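You operate a simulated robot arm through the tools that you are given. There is no shell and no other tool. Be economical: measure what you need, move in short steps, check, and stop when the job is done.

You run a simulated robot arm. Do the job below in one go: nothing can be reset, and whatever is moved stays where it is left.

## Task
Put one of the couplers from the top of the narrow trolley in the blue bin there. Put the carton labelled "Seals" from the top of the wide trolley on the top of the dark table and the carton marked "End caps" on the grey slab there. Put the short black hose on the top of the wide trolley away on the top of the yellow table. Push the bench drawer shut. Fetch the core labelled "Core 56" from the lower shelf of the steel table and set it on the studded plate. Take the small blue brush and put it on the ribbed plate. Take the Mesh 20 mesh disc from the red tray and leave it on the top of the wide trolley. Take the grey rubber ring and put it on top of the grey tape. Put two of the grey rollers from the top of the yellow table on the wooden board. Open the cream door. Do these in any order. Set down upright: carton, grey roller.

It is judged by the outcome, as a careful person would: the job done as asked, and still so three seconds after it is handed in. It fails if anything else is knocked over, pushed out of place, dropped, spilled or broken. Lids that push on must go on centred and level and be pressed home; caps that screw on are set level and turned clockwise until they are tight.

## Robot
A 7-joint arm with a fingered hand on a trunk, on a base that drives. Base frame: it is fixed to the floor where the robot stands at the start and does not move with it; the origin is under the middle of the robot, x ahead of it, y to its left, z up. Lengths are in mm, angles in degrees, forces in N, time in s.
With the tool pointing down near the work surface it reaches from about 100 to 300 mm from the robot's upright axis, wherever it stands. Its first joint turns from -69.0 to 172.0 degrees. Places, roughly: bench drawer [-7000, -4600, 700]; blue bin (29x19x12 cm) [700, 200, 800]; carton [-1750, -3000, 750]; core [-6250, -2000, 250]; coupler (4x4x7 cm) [600, -100, 800]; cream door [-1300, -7000, 1000]; grey roller (5x5x9 cm) [-4500, 2300, 800]; grey rubber ring (6x6x3 cm) [-4300, 1500, 800]; grey slab [-1750, -3250, 750]; grey tape (11x11x5 cm) [-2200, 3900, 1200]; mesh disc [-3750, -1000, 750]; ribbed plate [-7250, -5500, 750]; short black hose (9x4x4 cm) [-1900, -3000, 800]; small blue brush (11x4x5 cm) [-6300, -1700, 900]; studded plate [-7250, -5500, 750]; top of the dark table [-1100, -1400, 700]; top of the wide trolley [-1700, -3200, 700]; top of the yellow table [-4400, 1900, 800]; wooden board (15x15x1 cm) [-4500, 1400, 800]. Payload 3.2 kg.
The tool frame sits at the grasp point between the pads (the TCP): z along the fingers, y along the line on which they close. The tips reach 26 mm beyond it. The gripper opens to 88 mm. The gripper's body begins 30 mm behind the TCP. The gripper is a hand of 5 fingers: y runs from the thumb to the fingers, the wrist lies at [-16, -108, -172] in the tool frame, and closing takes about 1.5 s.
Orientation is that of the tool frame in the base frame, as a unit quaternion [w, x, y, z]. With the fingers straight down and the wrist toward the robot, the tool's x, y and z point along [0, 1, 0], [1, 0, 0] and [0, 0, -1] of the base frame.

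## Interface
- The arm moves only by the tool jog_arm. Its argument "steps" is a list that holds one entry, the list of rows, each a list of 7 numbers: the shift along the tool's x, y, z in mm, then the turn, a rotation vector about the tool's x, y, z in degrees, then the gripper command, from -1 (shut) to 1 (fully open), values between in proportion. In form: [[[x, y, z, wx, wy, wz, jaw], ...]]. A call has 1 to 10 rows; each row shifts and turns the commanded pose from where the row before left it, along the tool's axes as they then stand. Rows are played at 5 a second. More than 50 mm and 8.6 degrees between two rows, or a gripper value outside its range, and nothing of the call is played. Where a pose cannot be reached the arm comes as near as it can. A force on the tool above 40 N (or 10 N above the force at the start of the call, whichever is more), or a blocked arm, ends the call early, and 0.2 s more pass. The fingers move at their own pace (about 72 mm/s each) and stop on an object; they squeeze with about 25 N. The grip force told is the motor's: it shows also when the fingers shut on nothing. Time passes only in rows, and 0.2 s behind the last, so rows that do not move let the fingers close. It gives the time, the measured TCP pose, the force on the tool (base axes), the opening and the grip force at its end, in the units of the frame above (readings bear some noise), with the torque about the TCP (base axes, N m) and any sound that the robot's microphone picked up.
- Cameras (640 x 400 px; columns grow to the right, rows downward): "scene" is now at [126.9, 35.1, 1335]; the picture's right is [0.40, -0.92, 0.00], its down [-0.60, -0.26, -0.76] and it looks along [0.69, 0.30, -0.65] (base axes); focal length 252 px, centre (320, 200). "wrist" rides on the gripper at [67, -97, -117] in the tool frame; the picture's right is [-0.71, 0.33, -0.62], its down [-0.65, -0.65, 0.39] and it looks along [-0.28, 0.68, 0.68] (tool axes); focal length 234 px, centre (320, 200). There is no depth. A picture from a camera that has moved, and an enlarged one, comes with that camera's place and axes in the base frame and with its lens.
- get_image(camera): a new picture of that camera. No time passes.
- move_column(by): slides the trunk up (or, below 0, down) by that many mm; the arm and the scene camera ride with it, the base frame stays. It gives what a move gives, with no picture.
- roll_base(legs): drives the robot by 1 to 6 legs, each [ahead, left, turn to the left] in mm, mm and degrees, along the robot's own axes; the way and the turn of a leg run together, so that a leg with both is an arc; at most 1500 mm and 180 degrees a leg. The arm and the cameras ride along, it lands a little off, and it stops where it bumps. It gives what a move gives.
- set_grasp(shape): the hand has 5 fingers and takes this shape, open, in about a second: jaw (thumb against the fingers, like two jaws); tri (thumb and two fingers); tip (a fingertip pinch); poke (one finger out to press); point (the index stretched); flat (the hand flat); cup (the hand cupped); fist (a fist). The gripper value then closes the fingers along that shape, each until it touches; the sizes above hold for jaw. It gives what a move gives, with no picture.
- head_to(pan, tilt): turns the head with the scene camera to pan (to the left, within 86 degrees either way) and tilt (down, from -29 to 69), counted from straight ahead of the robot. It gives what a move gives.
- zoom(camera, box): a new picture of the part [left, top, right, bottom] of that camera's present view, enlarged. No time passes.
- finish_job(): hands the job in; it is judged then, once.

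Go step by step. Nothing tells you exact positions but the pictures and the camera data: compare them with the known pose of the tool, close in by small moves and look again before you grip or let go. The budget is 546 turns and 344 pictures, counting those below and the enlarged ones. Unless the task says otherwise, let go and move clear before handing in, and close with one line.

The tools are called after "Request:" as name(argument=value, ...) on one line, values as JSON. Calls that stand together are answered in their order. jog_arm: Moves the arm, as the interface text tells. Its arguments: {"type":"object","properties":{"steps":{"type":"array","items":{"type":"array","items":{"type":"array","items":{"type":"number"}}}}},"required":["steps"]} The other tools are called the same way: move_column (by) slides the trunk up or down; set_grasp (shape) gives the hand a shape; roll_base (legs) drives the base; head_to (pan, tilt) turns the head that bears the scene camera; get_image (camera) takes a picture; zoom (camera, box) takes an enlarged picture of a part of a camera's view; finish_job () hands the job in.

At the start:

```text
t: 0.0
eef_pos: [284.7, 168.7, 1048.7]
tool_rot: [0.0, 0.707, 0.707, 0.0]
wrist_force: [-0.5, 0.2, -0.7]
wrist_torque: [0.0, 0.01, 0.02]
finger_gap: 87.8
finger_force: 0.1
shape: jaw
trunk travel left (down, up): [-650.0, 190.0]
robot x, y, heading: [-1.8, -0.3, -0.0]
head pan, tilt: [23.5, 40.8]
```

scene: 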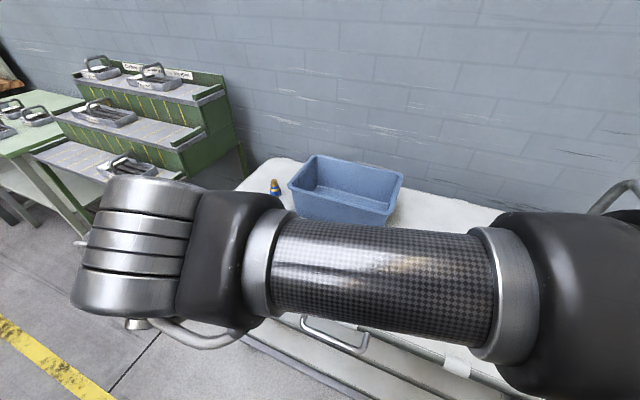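
wrist: 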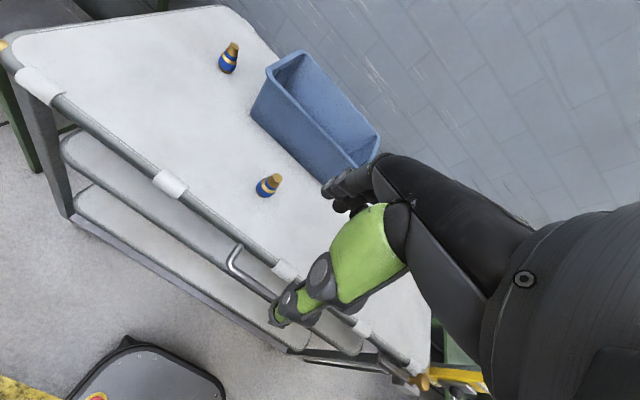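

I see two couplers on the trolley (one near [483,196], one near [694,445]) and the blue bin further back. First I'll look around with the head to measure them and the robot's clearance.

Request:
head_to(pan=-10, tilt=60)

Request:
get_image(camera="scene")

Request:
zoom(camera="wrist", box=[160, 0, 400, 240])

```text
t: 1.0
eef_pos: [284.1, 170.6, 1047.3]
tool_rot: [0.0, 0.707, 0.707, 0.0]
wrist_force: [-0.6, 0.2, 0.9]
wrist_torque: [-0.03, 0.01, -0.01]
finger_gap: 87.6
finger_force: 0.1
shape: jaw
trunk travel left (down, up): [-650.0, 190.0]
robot x, y, heading: [-1.7, -2.5, -0.3]
head pan, tilt: [-10.0, 60.0]
```

```text
341 pictures are left
camera scene: at [115.1, -10.0, 1309.5], right [-0.17, -0.98, 0.0], down [-0.85, 0.15, -0.5], along [0.49, -0.09, -0.87], focal length 252 px, centre (320, 200)
```

scene: 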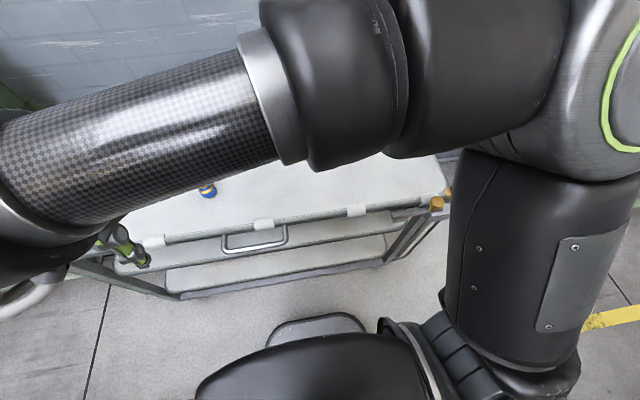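

```text
1.67 times, centred on (280, 120) of wrist
camera zoom: at [186.3, 236.6, 1163.9], right [0.33, -0.71, 0.62], down [-0.65, -0.65, -0.39], along [0.68, -0.28, -0.68], focal length 390 px, centre (387, 333)
```

zoom: 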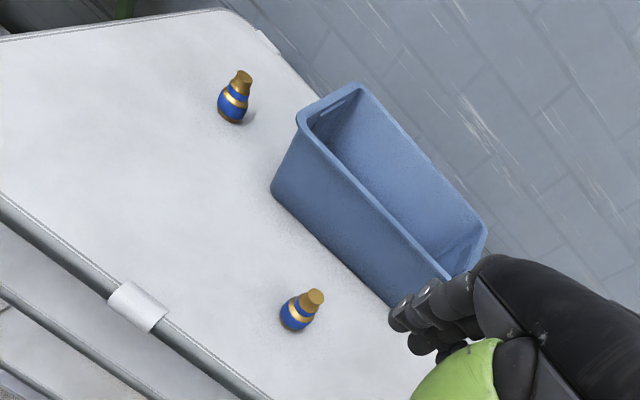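

Coupler A sits at about [482,197]; the bin's front is at x≈643. I drive closer to the trolley, then test the arm's reach.

Request:
roll_base(legs=[[130, 0, 0]])

Request:
jog_arm(steps=[[[0, 50, 0, 0, 0, 0, 1], [0, 50, 0, 0, 0, 0, 1], [0, 50, 0, 0, 0, 0, 1], [0, 50, 0, 0, 0, 0, 1], [0, 50, 0, 0, 0, 0, 1]]])

Request:
get_image(camera="scene")

Request:
get_image(camera="wrist")

```text
t: 2.3
eef_pos: [416.0, 169.9, 1047.1]
tool_rot: [-0.001, 0.707, 0.707, -0.001]
wrist_force: [0.2, 0.4, 0.6]
wrist_torque: [0.02, 0.0, -0.03]
finger_gap: 87.6
finger_force: 0.0
shape: jaw
trunk travel left (down, up): [-650.0, 190.0]
robot x, y, heading: [132.1, -0.5, -0.3]
head pan, tilt: [-10.0, 60.0]
```

```text
t: 3.5
eef_pos: [668.2, 167.2, 1046.7]
tool_rot: [-0.001, 0.708, 0.707, -0.001]
wrist_force: [-0.2, 0.0, 0.7]
wrist_torque: [-0.01, 0.02, -0.01]
finger_gap: 87.9
finger_force: 0.1
shape: jaw
trunk travel left (down, up): [-650.0, 190.0]
robot x, y, heading: [130.5, -1.2, -0.0]
head pan, tilt: [-10.0, 60.0]
```

```text
339 pictures are left
camera scene: at [247.8, -9.7, 1309.3], right [-0.18, -0.98, 0.0], down [-0.85, 0.15, -0.5], along [0.49, -0.09, -0.87], focal length 252 px, centre (320, 200)
```

scene: 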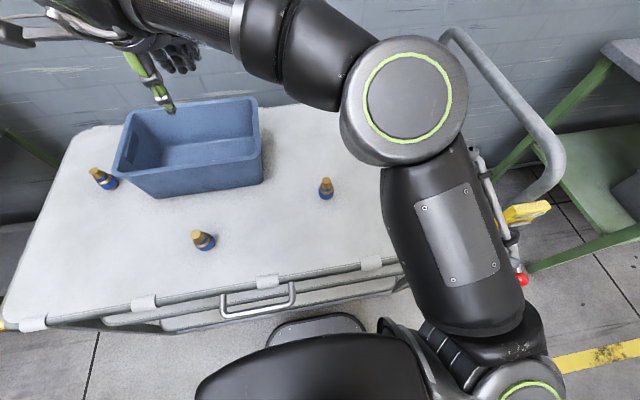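

```text
338 pictures are left
camera wrist: at [570.2, 235.0, 1162.9], right [0.33, -0.71, 0.62], down [-0.65, -0.65, -0.39], along [0.68, -0.28, -0.68], focal length 234 px, centre (320, 200)
```

wrist: 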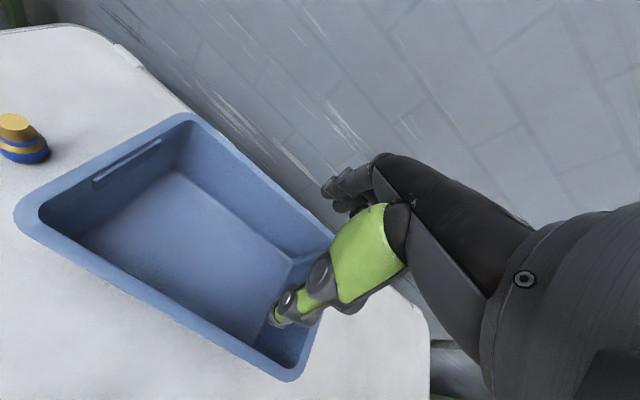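

The arm reaches far enough. I move over coupler A at about [482,197] and check.

Request:
jog_arm(steps=[[[6, -46, 10, 0, 0, 0, 1], [8, -46, 20, 0, 0, 0, 1], [8, -47, 30, 0, 0, 0, 1], [8, -47, 37, 0, 0, 0, 1]]])

Request:
get_image(camera="scene")

Request:
get_image(camera="wrist")

```text
refused: row 2 steps farther than a row can; nothing moved
```

```text
337 pictures are left
camera scene: at [247.8, -9.7, 1309.3], right [-0.18, -0.98, 0.0], down [-0.85, 0.15, -0.5], along [0.49, -0.09, -0.87], focal length 252 px, centre (320, 200)
```

scene: 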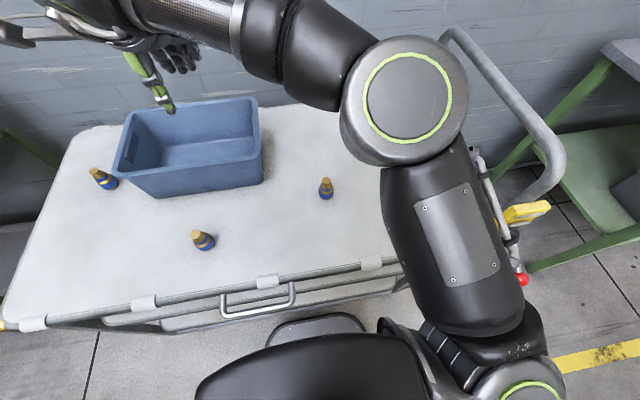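

```text
336 pictures are left
camera wrist: at [570.2, 235.0, 1162.9], right [0.33, -0.71, 0.62], down [-0.65, -0.65, -0.39], along [0.68, -0.28, -0.68], focal length 234 px, centre (320, 200)
```

wrist: 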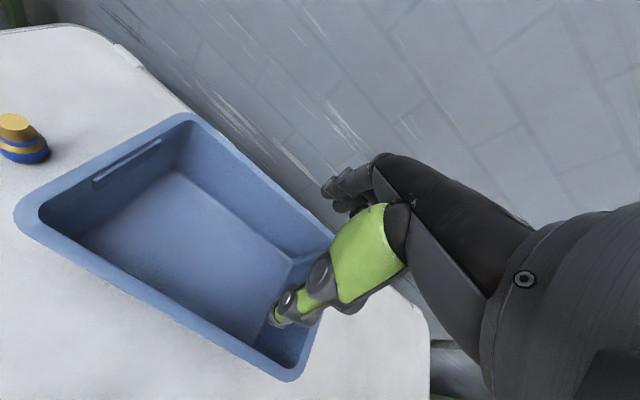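

The step was too long; I repeat with shorter rows.

Request:
jog_arm(steps=[[[6, -40, 10, 0, 0, 0, 1], [6, -40, 15, 0, 0, 0, 1], [6, -40, 20, 0, 0, 0, 1], [6, -40, 25, 0, 0, 0, 1], [6, -26, 30, 0, 0, 0, 1]]])

Request:
get_image(camera="scene")

Request:
get_image(camera="wrist")

```text
t: 4.7
eef_pos: [480.6, 199.1, 947.3]
tool_rot: [0.0, 0.708, 0.706, 0.0]
wrist_force: [0.2, -0.4, -0.4]
wrist_torque: [-0.03, 0.0, -0.01]
finger_gap: 87.8
finger_force: 0.0
shape: jaw
trunk travel left (down, up): [-650.0, 190.0]
robot x, y, heading: [132.6, 1.2, -0.1]
head pan, tilt: [-10.0, 60.0]
```

```text
335 pictures are left
camera scene: at [246.2, -9.8, 1309.5], right [-0.18, -0.98, 0.0], down [-0.85, 0.15, -0.5], along [0.49, -0.09, -0.87], focal length 252 px, centre (320, 200)
```

scene: 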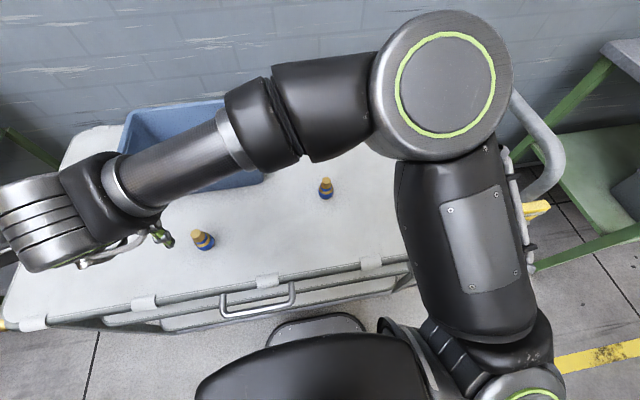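

```text
334 pictures are left
camera wrist: at [383.2, 265.9, 1062.7], right [0.33, -0.71, 0.62], down [-0.66, -0.65, -0.39], along [0.68, -0.28, -0.68], focal length 234 px, centre (320, 200)
```

wrist: 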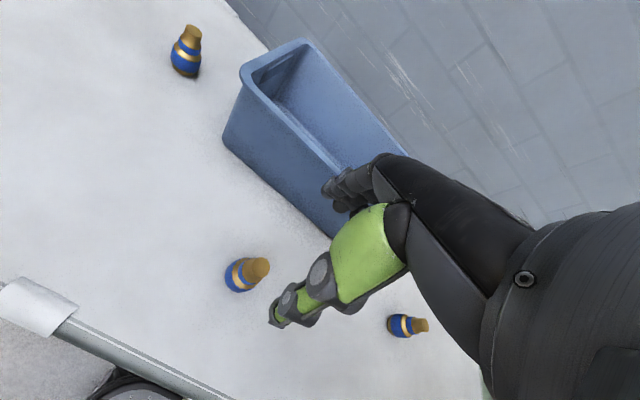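

Coupler A is directly under the TCP (measured [481,197]). I lower with the column.

Request:
move_column(by=-100)

Request:
get_image(camera="wrist")

```text
t: 6.0
eef_pos: [481.8, 198.9, 846.6]
tool_rot: [0.0, 0.708, 0.706, 0.001]
wrist_force: [-0.1, -0.4, 1.0]
wrist_torque: [-0.03, -0.03, 0.03]
finger_gap: 88.0
finger_force: 0.1
shape: jaw
trunk travel left (down, up): [-550.0, 290.0]
robot x, y, heading: [131.4, 0.5, -0.1]
head pan, tilt: [-10.0, 60.0]
```

```text
333 pictures are left
camera wrist: at [383.4, 265.6, 963.1], right [0.33, -0.71, 0.62], down [-0.65, -0.65, -0.39], along [0.68, -0.28, -0.68], focal length 234 px, centre (320, 200)
```

wrist: 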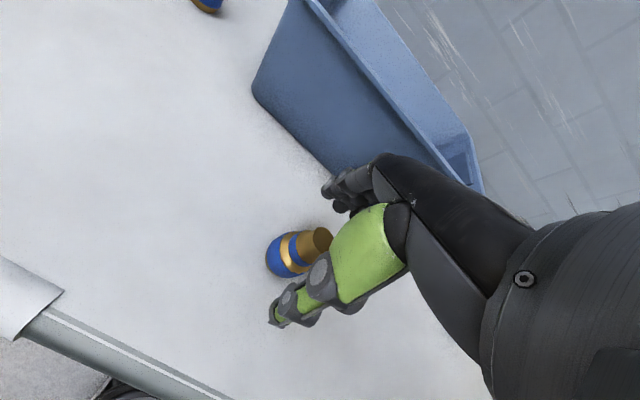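

It's between thumb and fingers. Lowering 42 mm more, then gripping.

Request:
move_column(by=-42)

Request:
jog_arm(steps=[[[0, 0, 0, 0, 0, 0, -1], [0, 0, 0, 0, 0, 0, -1], [0, 0, 0, 0, 0, 0, -1], [0, 0, 0, 0, 0, 0, -1], [0, 0, 0, 0, 0, 0, -1], [0, 0, 0, 0, 0, 0, -1], [0, 0, 0, 0, 0, 0, -1], [0, 0, 0, 0, 0, 0, -1]]])

Request:
get_image(camera="wrist")

```text
t: 6.9
eef_pos: [481.8, 198.2, 805.0]
tool_rot: [0.0, 0.708, 0.707, 0.0]
wrist_force: [0.0, 0.1, 3.1]
wrist_torque: [-0.07, -0.13, 0.0]
finger_gap: 87.7
finger_force: 0.1
shape: jaw
trunk travel left (down, up): [-508.0, 332.0]
robot x, y, heading: [129.1, 2.6, -0.0]
head pan, tilt: [-10.0, 60.0]
```

```text
t: 8.7
eef_pos: [479.0, 198.8, 805.9]
tool_rot: [0.0, 0.707, 0.707, 0.002]
wrist_force: [-5.0, 3.7, 15.5]
wrist_torque: [0.13, 0.61, -0.1]
finger_gap: 23.0
finger_force: 25.7
shape: jaw
trunk travel left (down, up): [-508.0, 332.0]
robot x, y, heading: [131.7, 3.5, -0.1]
head pan, tilt: [-10.0, 60.0]
```

```text
332 pictures are left
camera wrist: at [381.5, 265.7, 922.3], right [0.33, -0.71, 0.62], down [-0.65, -0.65, -0.39], along [0.68, -0.28, -0.68], focal length 234 px, centre (320, 200)
```

wrist: 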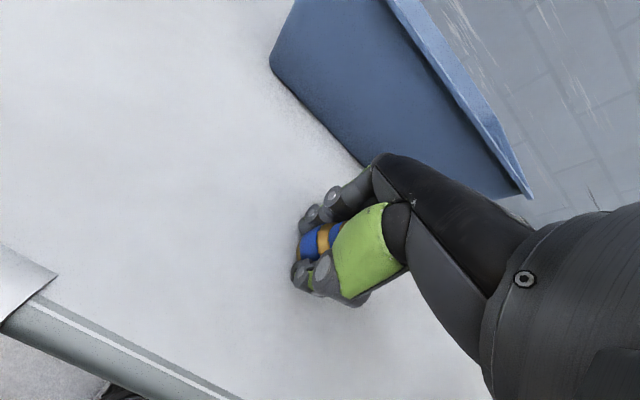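

Gripped. I raise it and move over the bin.

Request:
move_column(by=180)

Request:
jog_arm(steps=[[[0, 45, 0, 0, 0, 0, -1], [0, 45, 0, 0, 0, 0, -1], [0, 45, 0, 0, 0, 0, -1], [0, 45, 0, 0, 0, 0, -1], [0, 45, 0, 0, 0, 0, -1], [0, 20, 0, 0, 0, 0, -1]]])

Request:
get_image(camera="wrist")

Request:
get_image(camera="scene")

```text
t: 10.7
eef_pos: [483.3, 198.8, 985.0]
tool_rot: [-0.001, 0.708, 0.707, -0.001]
wrist_force: [0.6, 0.6, -1.8]
wrist_torque: [0.06, 0.03, 0.04]
finger_gap: 21.9
finger_force: 24.5
shape: jaw
trunk travel left (down, up): [-688.0, 152.0]
robot x, y, heading: [133.4, 0.4, 0.0]
head pan, tilt: [-10.0, 60.0]
```

```text
t: 12.1
eef_pos: [726.5, 198.2, 986.1]
tool_rot: [0.0, 0.707, 0.708, -0.001]
wrist_force: [0.9, -0.3, -1.0]
wrist_torque: [0.01, -0.02, 0.0]
finger_gap: 22.1
finger_force: 24.8
shape: jaw
trunk travel left (down, up): [-688.0, 152.0]
robot x, y, heading: [131.7, 1.9, -0.1]
head pan, tilt: [-10.0, 60.0]
```

```text
331 pictures are left
camera wrist: at [628.7, 264.1, 1101.6], right [0.33, -0.71, 0.62], down [-0.65, -0.65, -0.39], along [0.68, -0.28, -0.68], focal length 234 px, centre (320, 200)
```

wrist: 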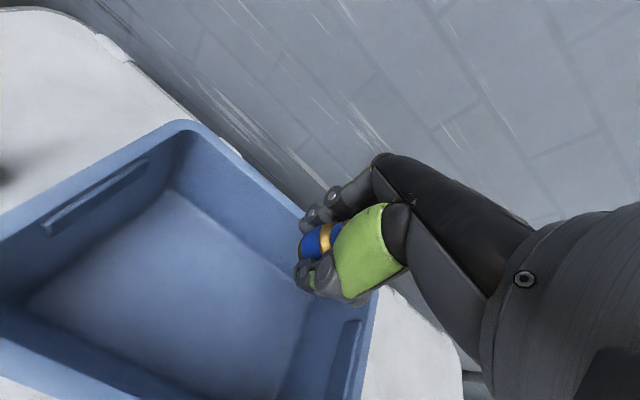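

```text
330 pictures are left
camera scene: at [246.7, -9.8, 1347.5], right [-0.18, -0.98, 0.0], down [-0.85, 0.15, -0.5], along [0.49, -0.09, -0.87], focal length 252 px, centre (320, 200)
```

scene: 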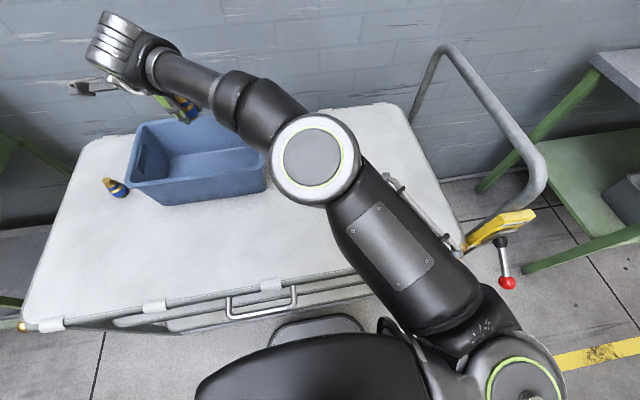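

Bin spans about x 613–802, y 50–344. I centre at x≈708 and lower into it.

Request:
jog_arm(steps=[[[0, -18, 0, 0, 0, 0, -1]]])

Request:
move_column(by=-155)

Request:
get_image(camera="wrist")

```text
t: 12.5
eef_pos: [708.5, 196.7, 985.9]
tool_rot: [0.0, 0.707, 0.707, 0.0]
wrist_force: [0.0, 0.7, -1.8]
wrist_torque: [0.0, -0.02, -0.01]
finger_gap: 22.0
finger_force: 24.7
shape: jaw
trunk travel left (down, up): [-688.0, 152.0]
robot x, y, heading: [132.8, 1.1, -0.1]
head pan, tilt: [-10.0, 60.0]
```

```text
t: 14.2
eef_pos: [708.4, 198.6, 830.1]
tool_rot: [0.0, 0.708, 0.706, 0.001]
wrist_force: [-0.1, -0.4, -3.0]
wrist_torque: [0.01, 0.0, 0.04]
finger_gap: 22.1
finger_force: 25.1
shape: jaw
trunk travel left (down, up): [-533.0, 307.0]
robot x, y, heading: [130.3, -3.6, -0.1]
head pan, tilt: [-10.0, 60.0]
```

```text
329 pictures are left
camera wrist: at [611.3, 264.5, 947.2], right [0.33, -0.71, 0.62], down [-0.65, -0.65, -0.39], along [0.68, -0.28, -0.68], focal length 234 px, centre (320, 200)
```

wrist: 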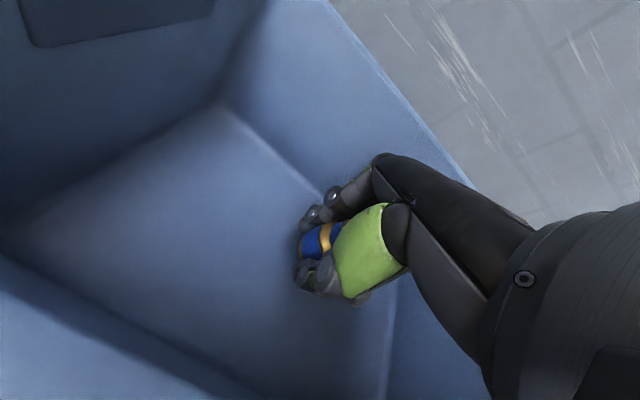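

Inside the bin. A little lower, then release.

Request:
move_column(by=-13)

Request:
jog_arm(steps=[[[0, 0, 0, 0, 0, 0, -0.3], [0, 0, 0, 0, 0, 0, 0.0], [0, 0, 0, 0, 0, 0, 0.4], [0, 0, 0, 0, 0, 0, 0.8], [0, 0, 0, 0, 0, 0, 0.8]]])

Request:
move_column(by=190)

Request:
get_image(camera="wrist")

```text
t: 14.9
eef_pos: [709.5, 199.2, 817.3]
tool_rot: [0.0, 0.708, 0.706, 0.0]
wrist_force: [-0.2, -0.4, -1.6]
wrist_torque: [0.04, -0.02, 0.03]
finger_gap: 21.9
finger_force: 25.1
shape: jaw
trunk travel left (down, up): [-520.0, 320.0]
robot x, y, heading: [130.2, -0.8, -0.2]
head pan, tilt: [-10.0, 60.0]
```

```text
t: 16.1
eef_pos: [709.5, 197.4, 817.8]
tool_rot: [0.001, 0.707, 0.707, 0.0]
wrist_force: [0.3, -0.7, 0.1]
wrist_torque: [0.0, -0.01, -0.01]
finger_gap: 78.7
finger_force: 0.1
shape: jaw
trunk travel left (down, up): [-520.0, 320.0]
robot x, y, heading: [132.0, -0.1, 0.0]
head pan, tilt: [-10.0, 60.0]
```

```text
t: 18.1
eef_pos: [708.9, 197.9, 1007.4]
tool_rot: [0.0, 0.707, 0.707, 0.0]
wrist_force: [0.5, 0.2, -0.2]
wrist_torque: [0.0, -0.01, 0.03]
finger_gap: 78.9
finger_force: 0.0
shape: jaw
trunk travel left (down, up): [-710.0, 130.0]
robot x, y, heading: [132.8, -1.5, 0.0]
head pan, tilt: [-10.0, 60.0]
```

```text
328 pictures are left
camera wrist: at [611.2, 264.4, 1124.2], right [0.33, -0.71, 0.62], down [-0.65, -0.65, -0.39], along [0.68, -0.28, -0.68], focal length 234 px, centre (320, 200)
```

wrist: 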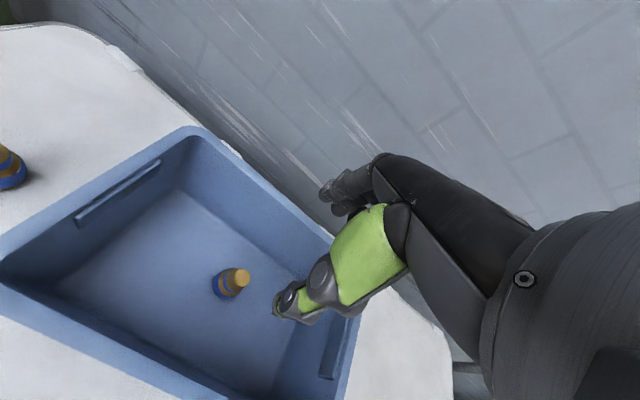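

Coupler stands in the bin. Now I tuck the arm, back off and look around the room.

Request:
jog_arm(steps=[[[0, -48, 0, 0, 0, 0, 1], [0, -48, 0, 0, 0, 0, 1], [0, -48, 0, 0, 0, 0, 1], [0, -48, 0, 0, 0, 0, 1], [0, -48, 0, 0, 0, 0, 1], [0, -48, 0, 0, 0, 0, 1]]])

Request:
roll_base(legs=[[-350, 0, 0], [0, 0, 90]])

Request:
head_to(pan=0, tilt=15)

Request:
get_image(camera="scene")

Request:
head_to(pan=80, tilt=15)

Request:
get_image(camera="scene")

```text
t: 19.5
eef_pos: [419.1, 197.4, 1009.2]
tool_rot: [0.001, 0.708, 0.706, 0.001]
wrist_force: [-0.4, -0.3, -0.4]
wrist_torque: [0.02, -0.03, -0.04]
finger_gap: 87.8
finger_force: 0.0
shape: jaw
trunk travel left (down, up): [-710.0, 130.0]
robot x, y, heading: [131.9, -2.9, -0.3]
head pan, tilt: [-10.0, 60.0]
```

```text
t: 25.7
eef_pos: [-422.0, 288.0, 1010.0]
tool_rot: [0.0, -0.004, 1.0, 0.0]
wrist_force: [0.7, 0.3, -0.3]
wrist_torque: [-0.01, 0.01, 0.02]
finger_gap: 87.8
finger_force: 0.0
shape: jaw
trunk travel left (down, up): [-710.0, 130.0]
robot x, y, heading: [-219.9, 2.7, 90.5]
head pan, tilt: [-10.0, 60.0]
```

```text
t: 26.8
eef_pos: [-423.3, 287.8, 1010.2]
tool_rot: [-0.001, -0.005, 1.0, 0.0]
wrist_force: [0.5, 0.3, 0.3]
wrist_torque: [-0.01, 0.01, 0.03]
finger_gap: 87.8
finger_force: 0.1
shape: jaw
trunk travel left (down, up): [-710.0, 130.0]
robot x, y, heading: [-219.7, -2.0, 90.5]
head pan, tilt: [0.0, 15.0]
```

```text
327 pictures are left
camera scene: at [-223.9, 145.2, 1435.7], right [1.0, 0.01, 0.0], down [0.0, -0.26, -0.97], along [-0.01, 0.97, -0.26], focal length 252 px, centre (320, 200)
```

scene: 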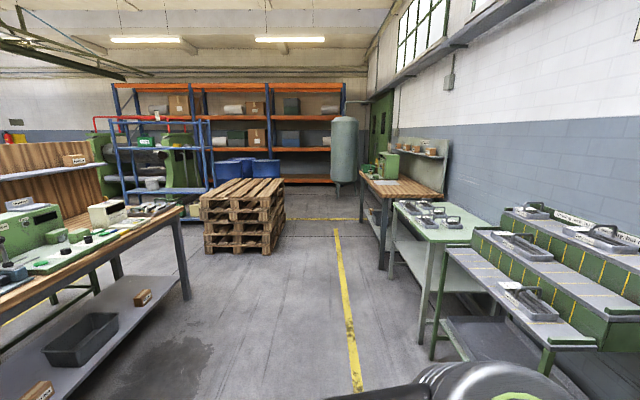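

```text
t: 28.3
eef_pos: [-423.7, 287.3, 1009.9]
tool_rot: [0.0, -0.004, 1.0, 0.0]
wrist_force: [0.3, 0.0, -0.1]
wrist_torque: [-0.02, -0.01, 0.04]
finger_gap: 87.7
finger_force: 0.0
shape: jaw
trunk travel left (down, up): [-710.0, 130.0]
robot x, y, heading: [-223.8, 2.6, 90.4]
head pan, tilt: [80.0, 15.0]
```

```text
326 pictures are left
camera scene: at [-315.2, 67.3, 1435.8], right [0.17, 0.99, 0.0], down [0.26, -0.04, -0.97], along [-0.95, 0.16, -0.26], focal length 252 px, centre (320, 200)
```

scene: 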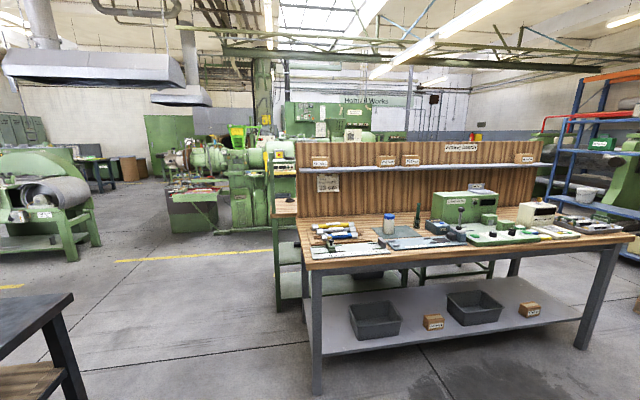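

A large workshop; the dark table is to my left. I turn further to look at the south-west.

Request:
roll_base(legs=[[0, 0, 110]])

Request:
head_to(pan=0, tilt=15)

Request:
get_image(camera="scene")

Request:
head_to(pan=60, tilt=20)

Request:
get_image(camera="scene")

```text
t: 33.3
eef_pos: [-422.6, -288.0, 1009.8]
tool_rot: [0.0, 0.823, -0.569, 0.0]
wrist_force: [-0.8, -0.8, -0.1]
wrist_torque: [-0.02, -0.01, 0.01]
finger_gap: 87.7
finger_force: 0.2
shape: jaw
trunk travel left (down, up): [-710.0, 130.0]
robot x, y, heading: [-223.5, -0.2, -159.2]
head pan, tilt: [80.0, 15.0]
```

```text
t: 34.9
eef_pos: [-422.2, -287.7, 1010.2]
tool_rot: [0.001, 0.823, -0.568, 0.0]
wrist_force: [-0.1, 0.0, -0.3]
wrist_torque: [0.02, 0.0, -0.02]
finger_gap: 87.9
finger_force: 0.1
shape: jaw
trunk travel left (down, up): [-710.0, 130.0]
robot x, y, heading: [-218.8, 2.3, -159.7]
head pan, tilt: [0.0, 15.0]
```

```text
325 pictures are left
camera scene: at [-356.8, -49.0, 1435.8], right [-0.35, 0.94, 0.0], down [0.24, 0.09, -0.97], along [-0.9, -0.34, -0.26], focal length 252 px, centre (320, 200)
```

scene: 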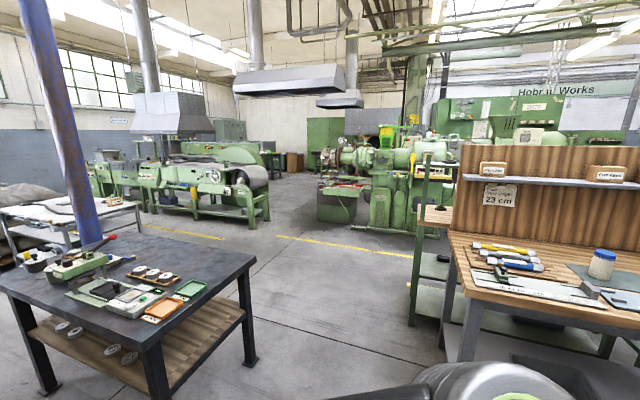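

```text
t: 36.2
eef_pos: [-422.2, -287.0, 1009.1]
tool_rot: [0.0, 0.823, -0.568, 0.0]
wrist_force: [0.5, 0.5, 0.4]
wrist_torque: [-0.03, 0.02, -0.04]
finger_gap: 87.9
finger_force: 0.0
shape: jaw
trunk travel left (down, up): [-710.0, 130.0]
robot x, y, heading: [-223.3, -2.0, -159.3]
head pan, tilt: [60.0, 20.0]
```

```text
324 pictures are left
camera scene: at [-284.7, -107.8, 1427.6], right [-0.99, 0.16, 0.0], down [0.06, 0.34, -0.94], along [-0.15, -0.93, -0.34], focal length 252 px, centre (320, 200)
```

scene: 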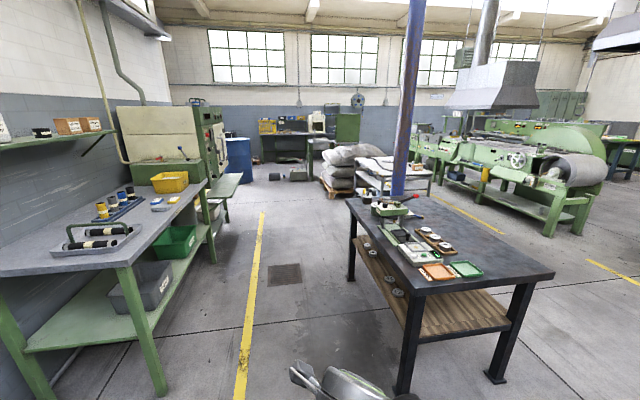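

The lane between the dark table and the side table is clear around x≈-180. I drive south along it and look at the wide trolley.

Request:
roll_base(legs=[[0, 0, 69.5], [1400, 0, 0], [800, 0, 0]])

Request:
head_to(pan=-60, tilt=20)

Request:
get_image(camera="scene")

```text
t: 50.0
eef_pos: [-3.2, -2475.4, 1010.1]
tool_rot: [0.0, 1.0, 0.008, 0.0]
wrist_force: [-0.4, 0.5, -0.3]
wrist_torque: [0.04, 0.03, 0.03]
finger_gap: 87.9
finger_force: 0.0
shape: jaw
trunk travel left (down, up): [-710.0, 130.0]
robot x, y, heading: [-208.2, -2191.3, -89.2]
head pan, tilt: [60.0, 20.0]
```

```text
t: 52.0
eef_pos: [-2.8, -2476.2, 1009.2]
tool_rot: [-0.001, 1.0, 0.009, 0.0]
wrist_force: [0.2, 0.4, -0.2]
wrist_torque: [0.03, 0.03, -0.01]
finger_gap: 87.7
finger_force: 0.0
shape: jaw
trunk travel left (down, up): [-710.0, 130.0]
robot x, y, heading: [-207.6, -2188.9, -89.0]
head pan, tilt: [-60.0, 20.0]
```

```text
323 pictures are left
camera scene: at [-286.4, -2287.0, 1427.6], right [-0.51, 0.86, 0.0], down [0.29, 0.18, -0.94], along [-0.81, -0.48, -0.34], focal length 252 px, centre (320, 200)
```

scene: 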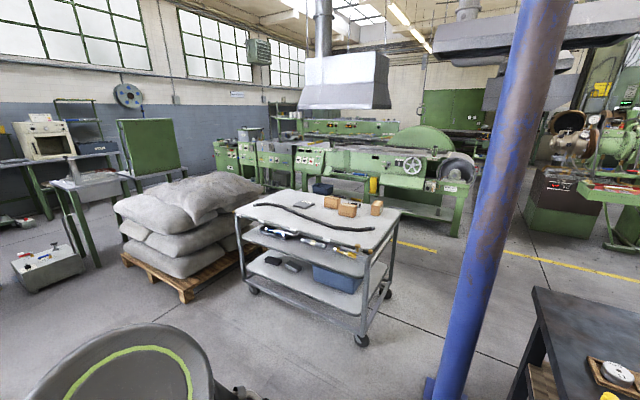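

The wide trolley is visible: x about -2050..-1393, y -3680..-2650. I zoom to identify the objects on it.

Request:
zoom(camera="scene", box=[230, 160, 420, 279])

```text
3.36 times, centred on (325, 220) of scene
camera zoom: at [-286.4, -2287.0, 1427.6], right [-0.51, 0.86, 0.0], down [0.29, 0.18, -0.94], along [-0.81, -0.48, -0.34], focal length 847 px, centre (303, 134)
```

zoom: 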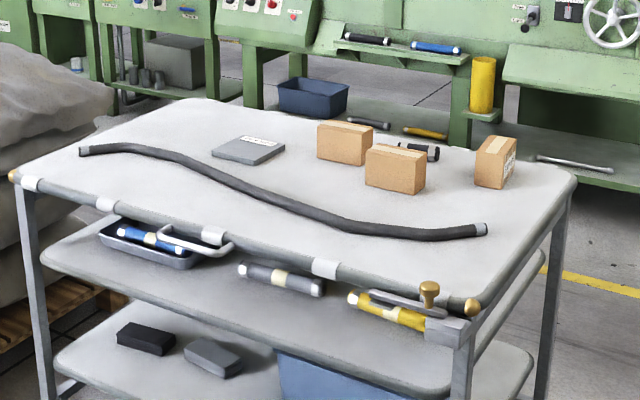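

Cartons and hose lie toward the trolley's west side, where there is an aisle of ~840 mm. I go around the north of the dark table into that aisle.

Request:
roll_base(legs=[[-1450, 0, -0.5], [-400, 0, 0], [0, -1400, 0], [0, -790, 0], [1300, 0, 0]])

Request:
head_to(pan=0, tilt=25)

Request:
get_image(camera="scene")

```text
t: 77.9
eef_pos: [-2201.2, -1975.4, 1011.3]
tool_rot: [0.0, 1.0, 0.01, 0.0]
wrist_force: [-0.3, -0.2, 0.4]
wrist_torque: [0.03, 0.01, 0.0]
finger_gap: 87.8
finger_force: 0.1
shape: jaw
trunk travel left (down, up): [-710.0, 130.0]
robot x, y, heading: [-2405.1, -1693.1, -88.7]
head pan, tilt: [-60.0, 20.0]
```

```text
t: 79.2
eef_pos: [-2201.0, -1975.6, 1008.9]
tool_rot: [-0.001, 1.0, 0.011, 0.0]
wrist_force: [-0.7, 0.2, -0.1]
wrist_torque: [0.06, 0.01, 0.0]
finger_gap: 88.1
finger_force: 0.1
shape: jaw
trunk travel left (down, up): [-710.0, 130.0]
robot x, y, heading: [-2404.2, -1687.9, -88.9]
head pan, tilt: [0.0, 25.0]
```

```text
321 pictures are left
camera scene: at [-2402.8, -1831.5, 1419.5], right [-1.0, -0.02, 0.0], down [-0.01, 0.42, -0.91], along [0.02, -0.91, -0.42], focal length 252 px, centre (320, 200)
```

scene: 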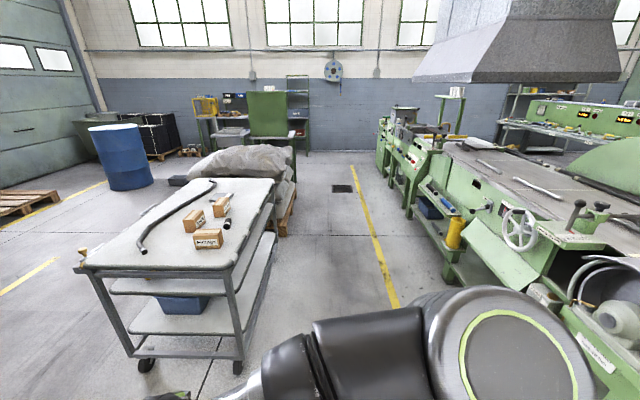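

Request:
zoom(camera="scene", box=[120, 170, 280, 270])

```text
4.00 times, centred on (200, 220) of scene
camera zoom: at [-2402.8, -1831.5, 1419.5], right [-1.0, -0.02, 0.0], down [-0.01, 0.42, -0.91], along [0.02, -0.91, -0.42], focal length 1008 px, centre (800, 120)
```

zoom: 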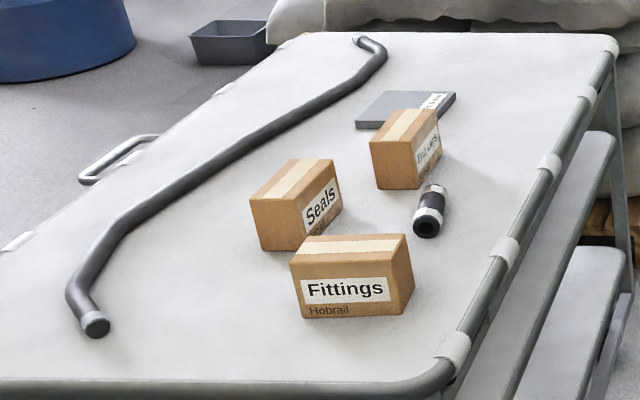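

Labels read: "Seals" at ~[-1738,-2940], "End caps" at ~[-1817,-3104], "Fittings" nearest. The short hose is at ~[-1895,-2968] and the slab at ~[-1738,-3312]. I drive alongside and turn to face east.

Request:
roll_base(legs=[[1460, 0, -1.1], [80, 0, 0], [0, 0, 90], [65, 0, 0]])

Request:
head_to(pan=0, tilt=45)

Request:
get_image(camera="scene")

Request:
get_image(camera="wrist")

```text
t: 91.3
eef_pos: [-2021.5, -3004.9, 1009.4]
tool_rot: [0.0, 0.705, 0.709, -0.001]
wrist_force: [0.2, 0.5, 0.4]
wrist_torque: [0.01, 0.07, 0.01]
finger_gap: 87.8
finger_force: 0.1
shape: jaw
trunk travel left (down, up): [-710.0, 130.0]
robot x, y, heading: [-2309.7, -3203.4, 0.4]
head pan, tilt: [0.0, 25.0]
```

```text
t: 92.2
eef_pos: [-2023.0, -3006.2, 1008.6]
tool_rot: [0.0, 0.705, 0.71, 0.0]
wrist_force: [-0.3, -0.5, 0.7]
wrist_torque: [0.0, 0.01, -0.01]
finger_gap: 88.0
finger_force: 0.0
shape: jaw
trunk travel left (down, up): [-710.0, 130.0]
robot x, y, heading: [-2306.7, -3206.5, 0.4]
head pan, tilt: [0.0, 45.0]
```

```text
319 pictures are left
camera scene: at [-2180.5, -3203.8, 1389.1], right [0.01, -1.0, 0.0], down [-0.71, 0.0, -0.71], along [0.71, 0.0, -0.71], focal length 252 px, centre (320, 200)
```

scene: 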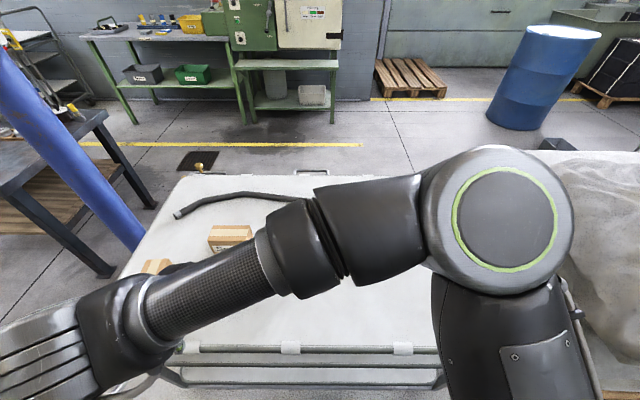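

```text
318 pictures are left
camera wrist: at [-2122.0, -2940.1, 1125.7], right [0.34, -0.71, 0.62], down [-0.65, -0.65, -0.39], along [0.68, -0.27, -0.68], focal length 234 px, centre (320, 200)
```

wrist: 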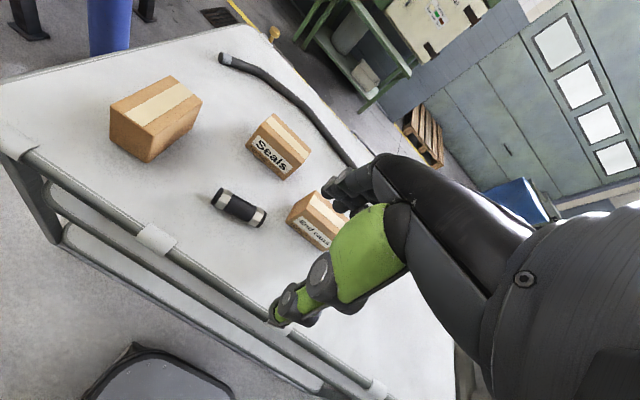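

Positions confirmed. I move the TCP above the End caps carton.

Request:
jog_arm(steps=[[[-20, 41, 0, 0, 0, 0, 1], [-20, 41, 0, 0, 0, 0, 1], [-20, 41, 0, 0, 0, 0, 1], [-19, 41, 0, 0, 0, 0, 1], [-19, 42, 0, 0, 0, 0, 1]]])

Request:
move_column(by=-90)

Request:
get_image(camera="wrist")

Request:
get_image(camera="scene")

```text
t: 93.4
eef_pos: [-1814.6, -3102.4, 1008.4]
tool_rot: [0.0, 0.704, 0.71, -0.001]
wrist_force: [0.1, -0.5, -0.9]
wrist_torque: [-0.02, 0.05, 0.01]
finger_gap: 87.9
finger_force: 0.0
shape: jaw
trunk travel left (down, up): [-710.0, 130.0]
robot x, y, heading: [-2313.0, -3205.6, 0.5]
head pan, tilt: [0.0, 45.0]
```

```text
t: 94.6
eef_pos: [-1814.8, -3102.2, 918.0]
tool_rot: [-0.001, 0.705, 0.71, -0.001]
wrist_force: [0.4, -0.1, 0.3]
wrist_torque: [-0.01, -0.01, 0.01]
finger_gap: 87.8
finger_force: 0.0
shape: jaw
trunk travel left (down, up): [-620.0, 220.0]
robot x, y, heading: [-2313.8, -3205.2, 0.2]
head pan, tilt: [0.0, 45.0]
```

```text
317 pictures are left
camera wrist: at [-1913.8, -3035.1, 1035.1], right [0.34, -0.7, 0.62], down [-0.65, -0.65, -0.39], along [0.68, -0.27, -0.68], focal length 234 px, centre (320, 200)
```

wrist: 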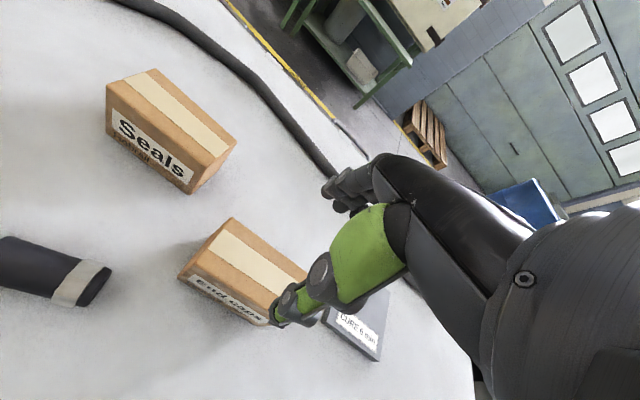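

```text
316 pictures are left
camera scene: at [-2180.3, -3203.8, 1299.0], right [0.01, -1.0, 0.0], down [-0.71, 0.0, -0.71], along [0.71, 0.0, -0.71], focal length 252 px, centre (320, 200)
```

scene: 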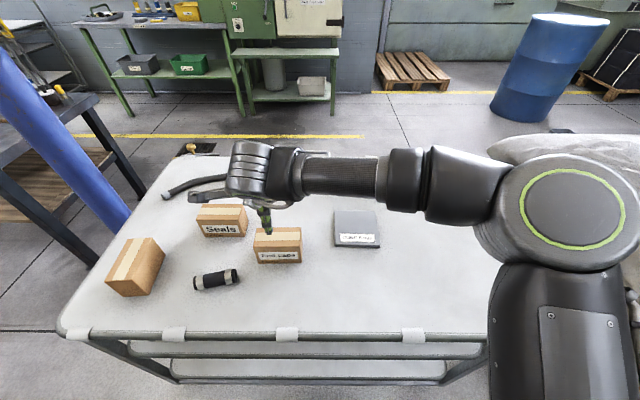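

Request:
zoom(camera="scene", box=[180, 180, 340, 300])

```text
3.33 times, centred on (260, 240) of scene
camera zoom: at [-2180.3, -3203.8, 1299.0], right [0.01, -1.0, 0.0], down [-0.71, 0.0, -0.71], along [0.71, 0.0, -0.71], focal length 840 px, centre (520, 67)
```

zoom: 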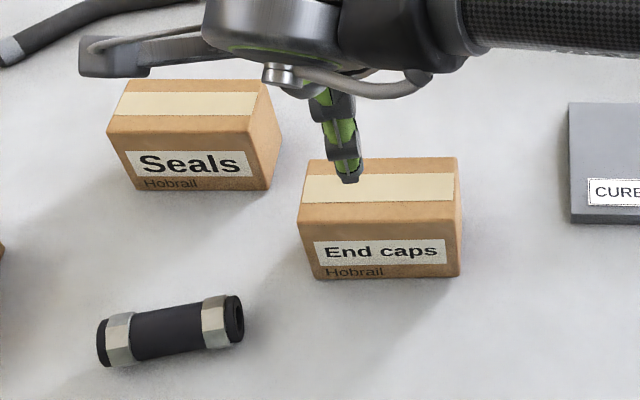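

The carton spans x -1851..-1793, y -3161..-3049, top ≈816. I centre and lower over it.

Request:
jog_arm(steps=[[[-4, -7, 0, 0, 0, 0, 1]]])

Request:
move_column(by=-70)

Request:
get_image(camera="wrist")

Request:
zoom(camera="scene", box=[180, 120, 340, 240])

```text
t: 95.0
eef_pos: [-1822.3, -3104.7, 920.1]
tool_rot: [0.0, 0.704, 0.71, -0.001]
wrist_force: [0.1, 0.5, 0.1]
wrist_torque: [0.01, -0.01, 0.0]
finger_gap: 88.0
finger_force: 0.1
shape: jaw
trunk travel left (down, up): [-620.0, 220.0]
robot x, y, heading: [-2308.3, -3208.1, 0.4]
head pan, tilt: [0.0, 45.0]
```

```text
t: 96.1
eef_pos: [-1821.7, -3104.7, 848.1]
tool_rot: [0.0, 0.705, 0.709, 0.0]
wrist_force: [-0.9, 0.5, -0.2]
wrist_torque: [-0.01, -0.03, -0.06]
finger_gap: 87.7
finger_force: 0.1
shape: jaw
trunk travel left (down, up): [-550.0, 290.0]
robot x, y, heading: [-2311.7, -3203.4, 0.5]
head pan, tilt: [0.0, 45.0]
```

```text
314 pictures are left
camera wrist: at [-1921.0, -3039.1, 965.1], right [0.34, -0.71, 0.62], down [-0.65, -0.65, -0.39], along [0.68, -0.27, -0.68], focal length 234 px, centre (320, 200)
```

wrist: 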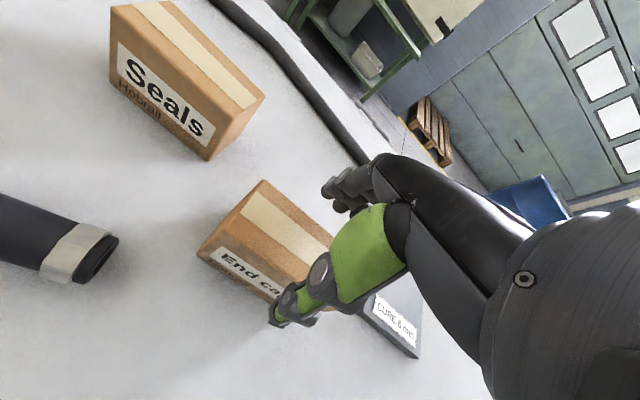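

```text
3.33 times, centred on (260, 180) of scene
camera zoom: at [-2180.3, -3203.8, 1229.0], right [0.01, -1.0, 0.0], down [-0.71, 0.0, -0.71], along [0.71, 0.0, -0.71], focal length 840 px, centre (520, 267)
```

zoom: 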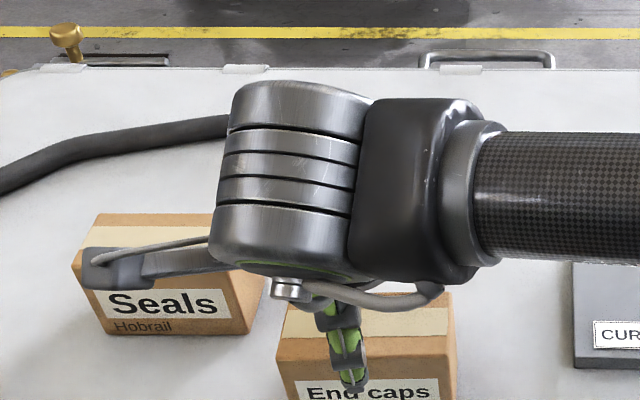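

Thumb is on the near side, fingers on the far side. Lower and grip.

Request:
move_column(by=-56)

Request:
jog_arm(steps=[[[0, 0, 0, 0, 0, 0, -1], [0, 0, 0, 0, 0, 0, -1], [0, 0, 0, 0, 0, 0, -1], [0, 0, 0, 0, 0, 0, -1], [0, 0, 0, 0, 0, 0, -1], [0, 0, 0, 0, 0, 0, -1]]])

Request:
move_column(by=60)

Request:
get_image(camera="wrist")

Request:
get_image(camera="scene")

```text
t: 97.1
eef_pos: [-1821.6, -3105.1, 794.6]
tool_rot: [0.0, 0.705, 0.71, 0.001]
wrist_force: [5.5, 0.5, 7.1]
wrist_torque: [-0.16, -0.16, 0.06]
finger_gap: 87.9
finger_force: 0.1
shape: jaw
trunk travel left (down, up): [-494.0, 346.0]
robot x, y, heading: [-2313.3, -3207.7, 0.5]
head pan, tilt: [0.0, 45.0]
```

```text
t: 98.5
eef_pos: [-1822.1, -3104.2, 794.2]
tool_rot: [0.0, 0.705, 0.709, 0.001]
wrist_force: [9.1, 0.5, 18.0]
wrist_torque: [0.01, 0.1, -0.02]
finger_gap: 58.2
finger_force: 24.5
shape: jaw
trunk travel left (down, up): [-494.0, 346.0]
robot x, y, heading: [-2312.8, -3207.8, 0.6]
head pan, tilt: [0.0, 45.0]
```

```text
t: 99.5
eef_pos: [-1821.9, -3104.6, 852.3]
tool_rot: [-0.001, 0.704, 0.71, -0.001]
wrist_force: [0.4, -0.2, -3.4]
wrist_torque: [-0.01, 0.01, -0.02]
finger_gap: 55.9
finger_force: 25.5
shape: jaw
trunk travel left (down, up): [-554.0, 286.0]
robot x, y, heading: [-2311.1, -3204.9, 0.3]
head pan, tilt: [0.0, 45.0]
```

```text
312 pictures are left
camera wrist: at [-1920.5, -3039.1, 968.4], right [0.34, -0.7, 0.62], down [-0.65, -0.65, -0.39], along [0.68, -0.27, -0.68], focal length 234 px, centre (320, 200)
```

wrist: 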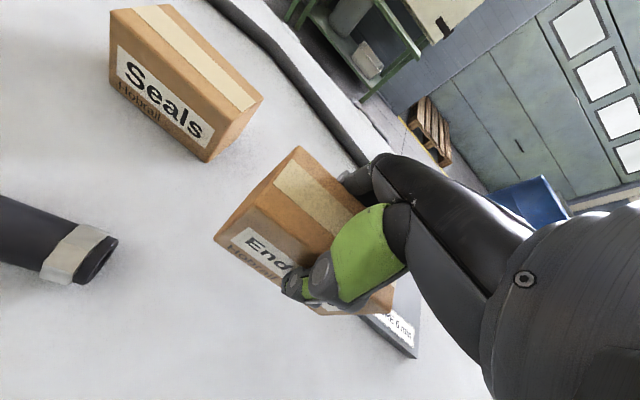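

```text
311 pictures are left
camera scene: at [-2179.6, -3203.8, 1232.9], right [0.01, -1.0, 0.0], down [-0.71, 0.0, -0.71], along [0.71, 0.0, -0.71], focal length 252 px, centre (320, 200)
```

scene: 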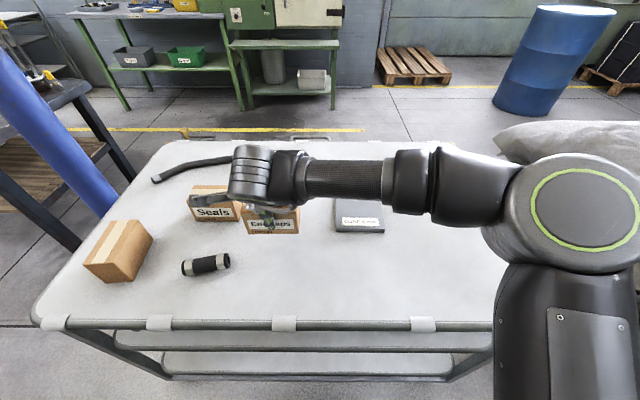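

Carton held upright. Slab centre ≈[-1750,-3298]; moving over it.

Request:
jog_arm(steps=[[[-39, 14, 0, 0, 0, 0, -1], [-39, 14, 0, 0, 0, 0, -1], [-39, 14, 0, 0, 0, 0, -1], [-38, 15, 0, 0, 0, 0, -1], [-38, 15, 0, 0, 0, 0, -1]]])

Request:
get_image(camera="wrist")

Request:
get_image(camera="scene")

```text
t: 100.7
eef_pos: [-1748.0, -3296.7, 852.2]
tool_rot: [-0.001, 0.704, 0.71, 0.0]
wrist_force: [0.5, -0.2, -3.6]
wrist_torque: [0.0, 0.01, -0.01]
finger_gap: 55.9
finger_force: 25.1
shape: jaw
trunk travel left (down, up): [-554.0, 286.0]
robot x, y, heading: [-2314.4, -3206.1, 0.5]
head pan, tilt: [0.0, 45.0]
```

```text
310 pictures are left
camera wrist: at [-1845.6, -3231.6, 968.2], right [0.34, -0.71, 0.62], down [-0.65, -0.65, -0.39], along [0.68, -0.27, -0.68], focal length 234 px, centre (320, 200)
```

wrist: 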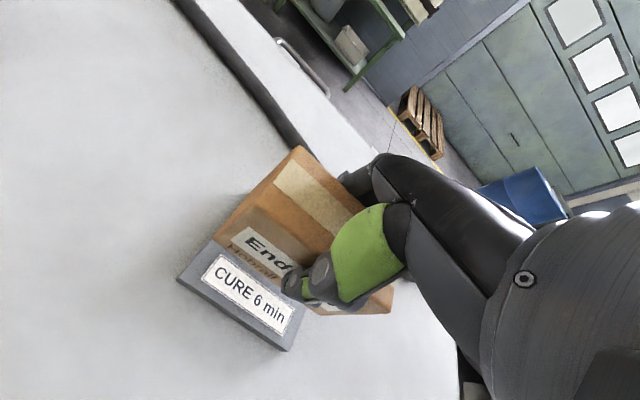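

```text
309 pictures are left
camera scene: at [-2179.2, -3205.0, 1232.8], right [0.01, -1.0, 0.0], down [-0.71, 0.0, -0.71], along [0.71, 0.01, -0.71], focal length 252 px, centre (320, 200)
```

scene: 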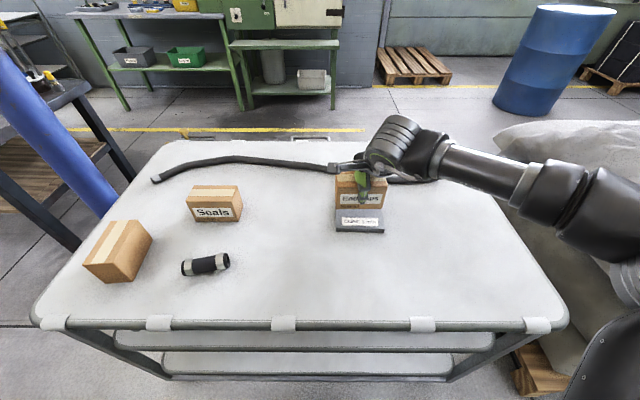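

Aligned. Lower slowly onto the slab.

Request:
jog_arm(steps=[[[0, 4, 0, 0, 0, 0, -1]]])

Request:
move_column(by=-32)

Request:
get_image(camera="wrist")

```text
t: 101.1
eef_pos: [-1742.8, -3295.1, 851.6]
tool_rot: [-0.001, 0.705, 0.709, 0.0]
wrist_force: [-0.9, -0.6, -2.6]
wrist_torque: [0.01, 0.01, 0.03]
finger_gap: 55.7
finger_force: 24.7
shape: jaw
trunk travel left (down, up): [-554.0, 286.0]
robot x, y, heading: [-2312.5, -3207.0, 0.5]
head pan, tilt: [0.0, 45.0]
```

```text
t: 101.8
eef_pos: [-1743.1, -3296.9, 820.4]
tool_rot: [-0.001, 0.705, 0.709, -0.001]
wrist_force: [-0.1, -0.4, -4.1]
wrist_torque: [-0.04, -0.01, -0.04]
finger_gap: 55.6
finger_force: 24.7
shape: jaw
trunk travel left (down, up): [-522.0, 318.0]
robot x, y, heading: [-2311.8, -3206.3, 0.5]
head pan, tilt: [0.0, 45.0]
```

```text
308 pictures are left
camera wrist: at [-1842.4, -3230.5, 936.1], right [0.34, -0.7, 0.62], down [-0.65, -0.65, -0.39], along [0.68, -0.27, -0.68], focal length 234 px, centre (320, 200)
```

wrist: 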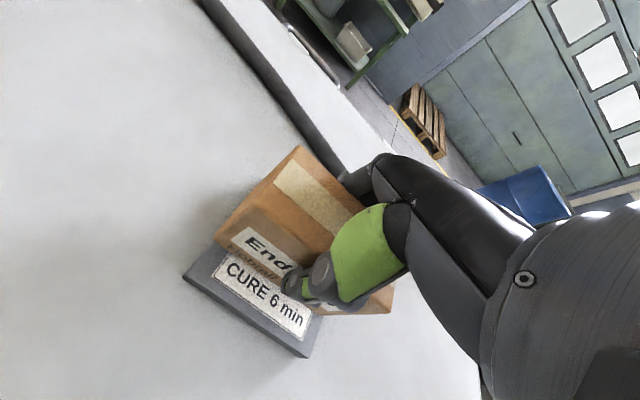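

Near contact; lowering in small jogs until force shows.

Request:
jog_arm(steps=[[[0, 0, 3, 0, 0, 0, -1], [0, 0, 3, 0, 0, 0, -1], [0, 0, 2, 0, 0, 0, -1]]])

```text
t: 102.7
eef_pos: [-1744.2, -3297.0, 810.7]
tool_rot: [0.0, 0.704, 0.71, 0.001]
wrist_force: [0.3, 0.1, -3.3]
wrist_torque: [0.0, -0.02, -0.01]
finger_gap: 55.8
finger_force: 25.0
shape: jaw
trunk travel left (down, up): [-522.0, 318.0]
robot x, y, heading: [-2311.4, -3208.5, 0.2]
head pan, tilt: [0.0, 45.0]
```

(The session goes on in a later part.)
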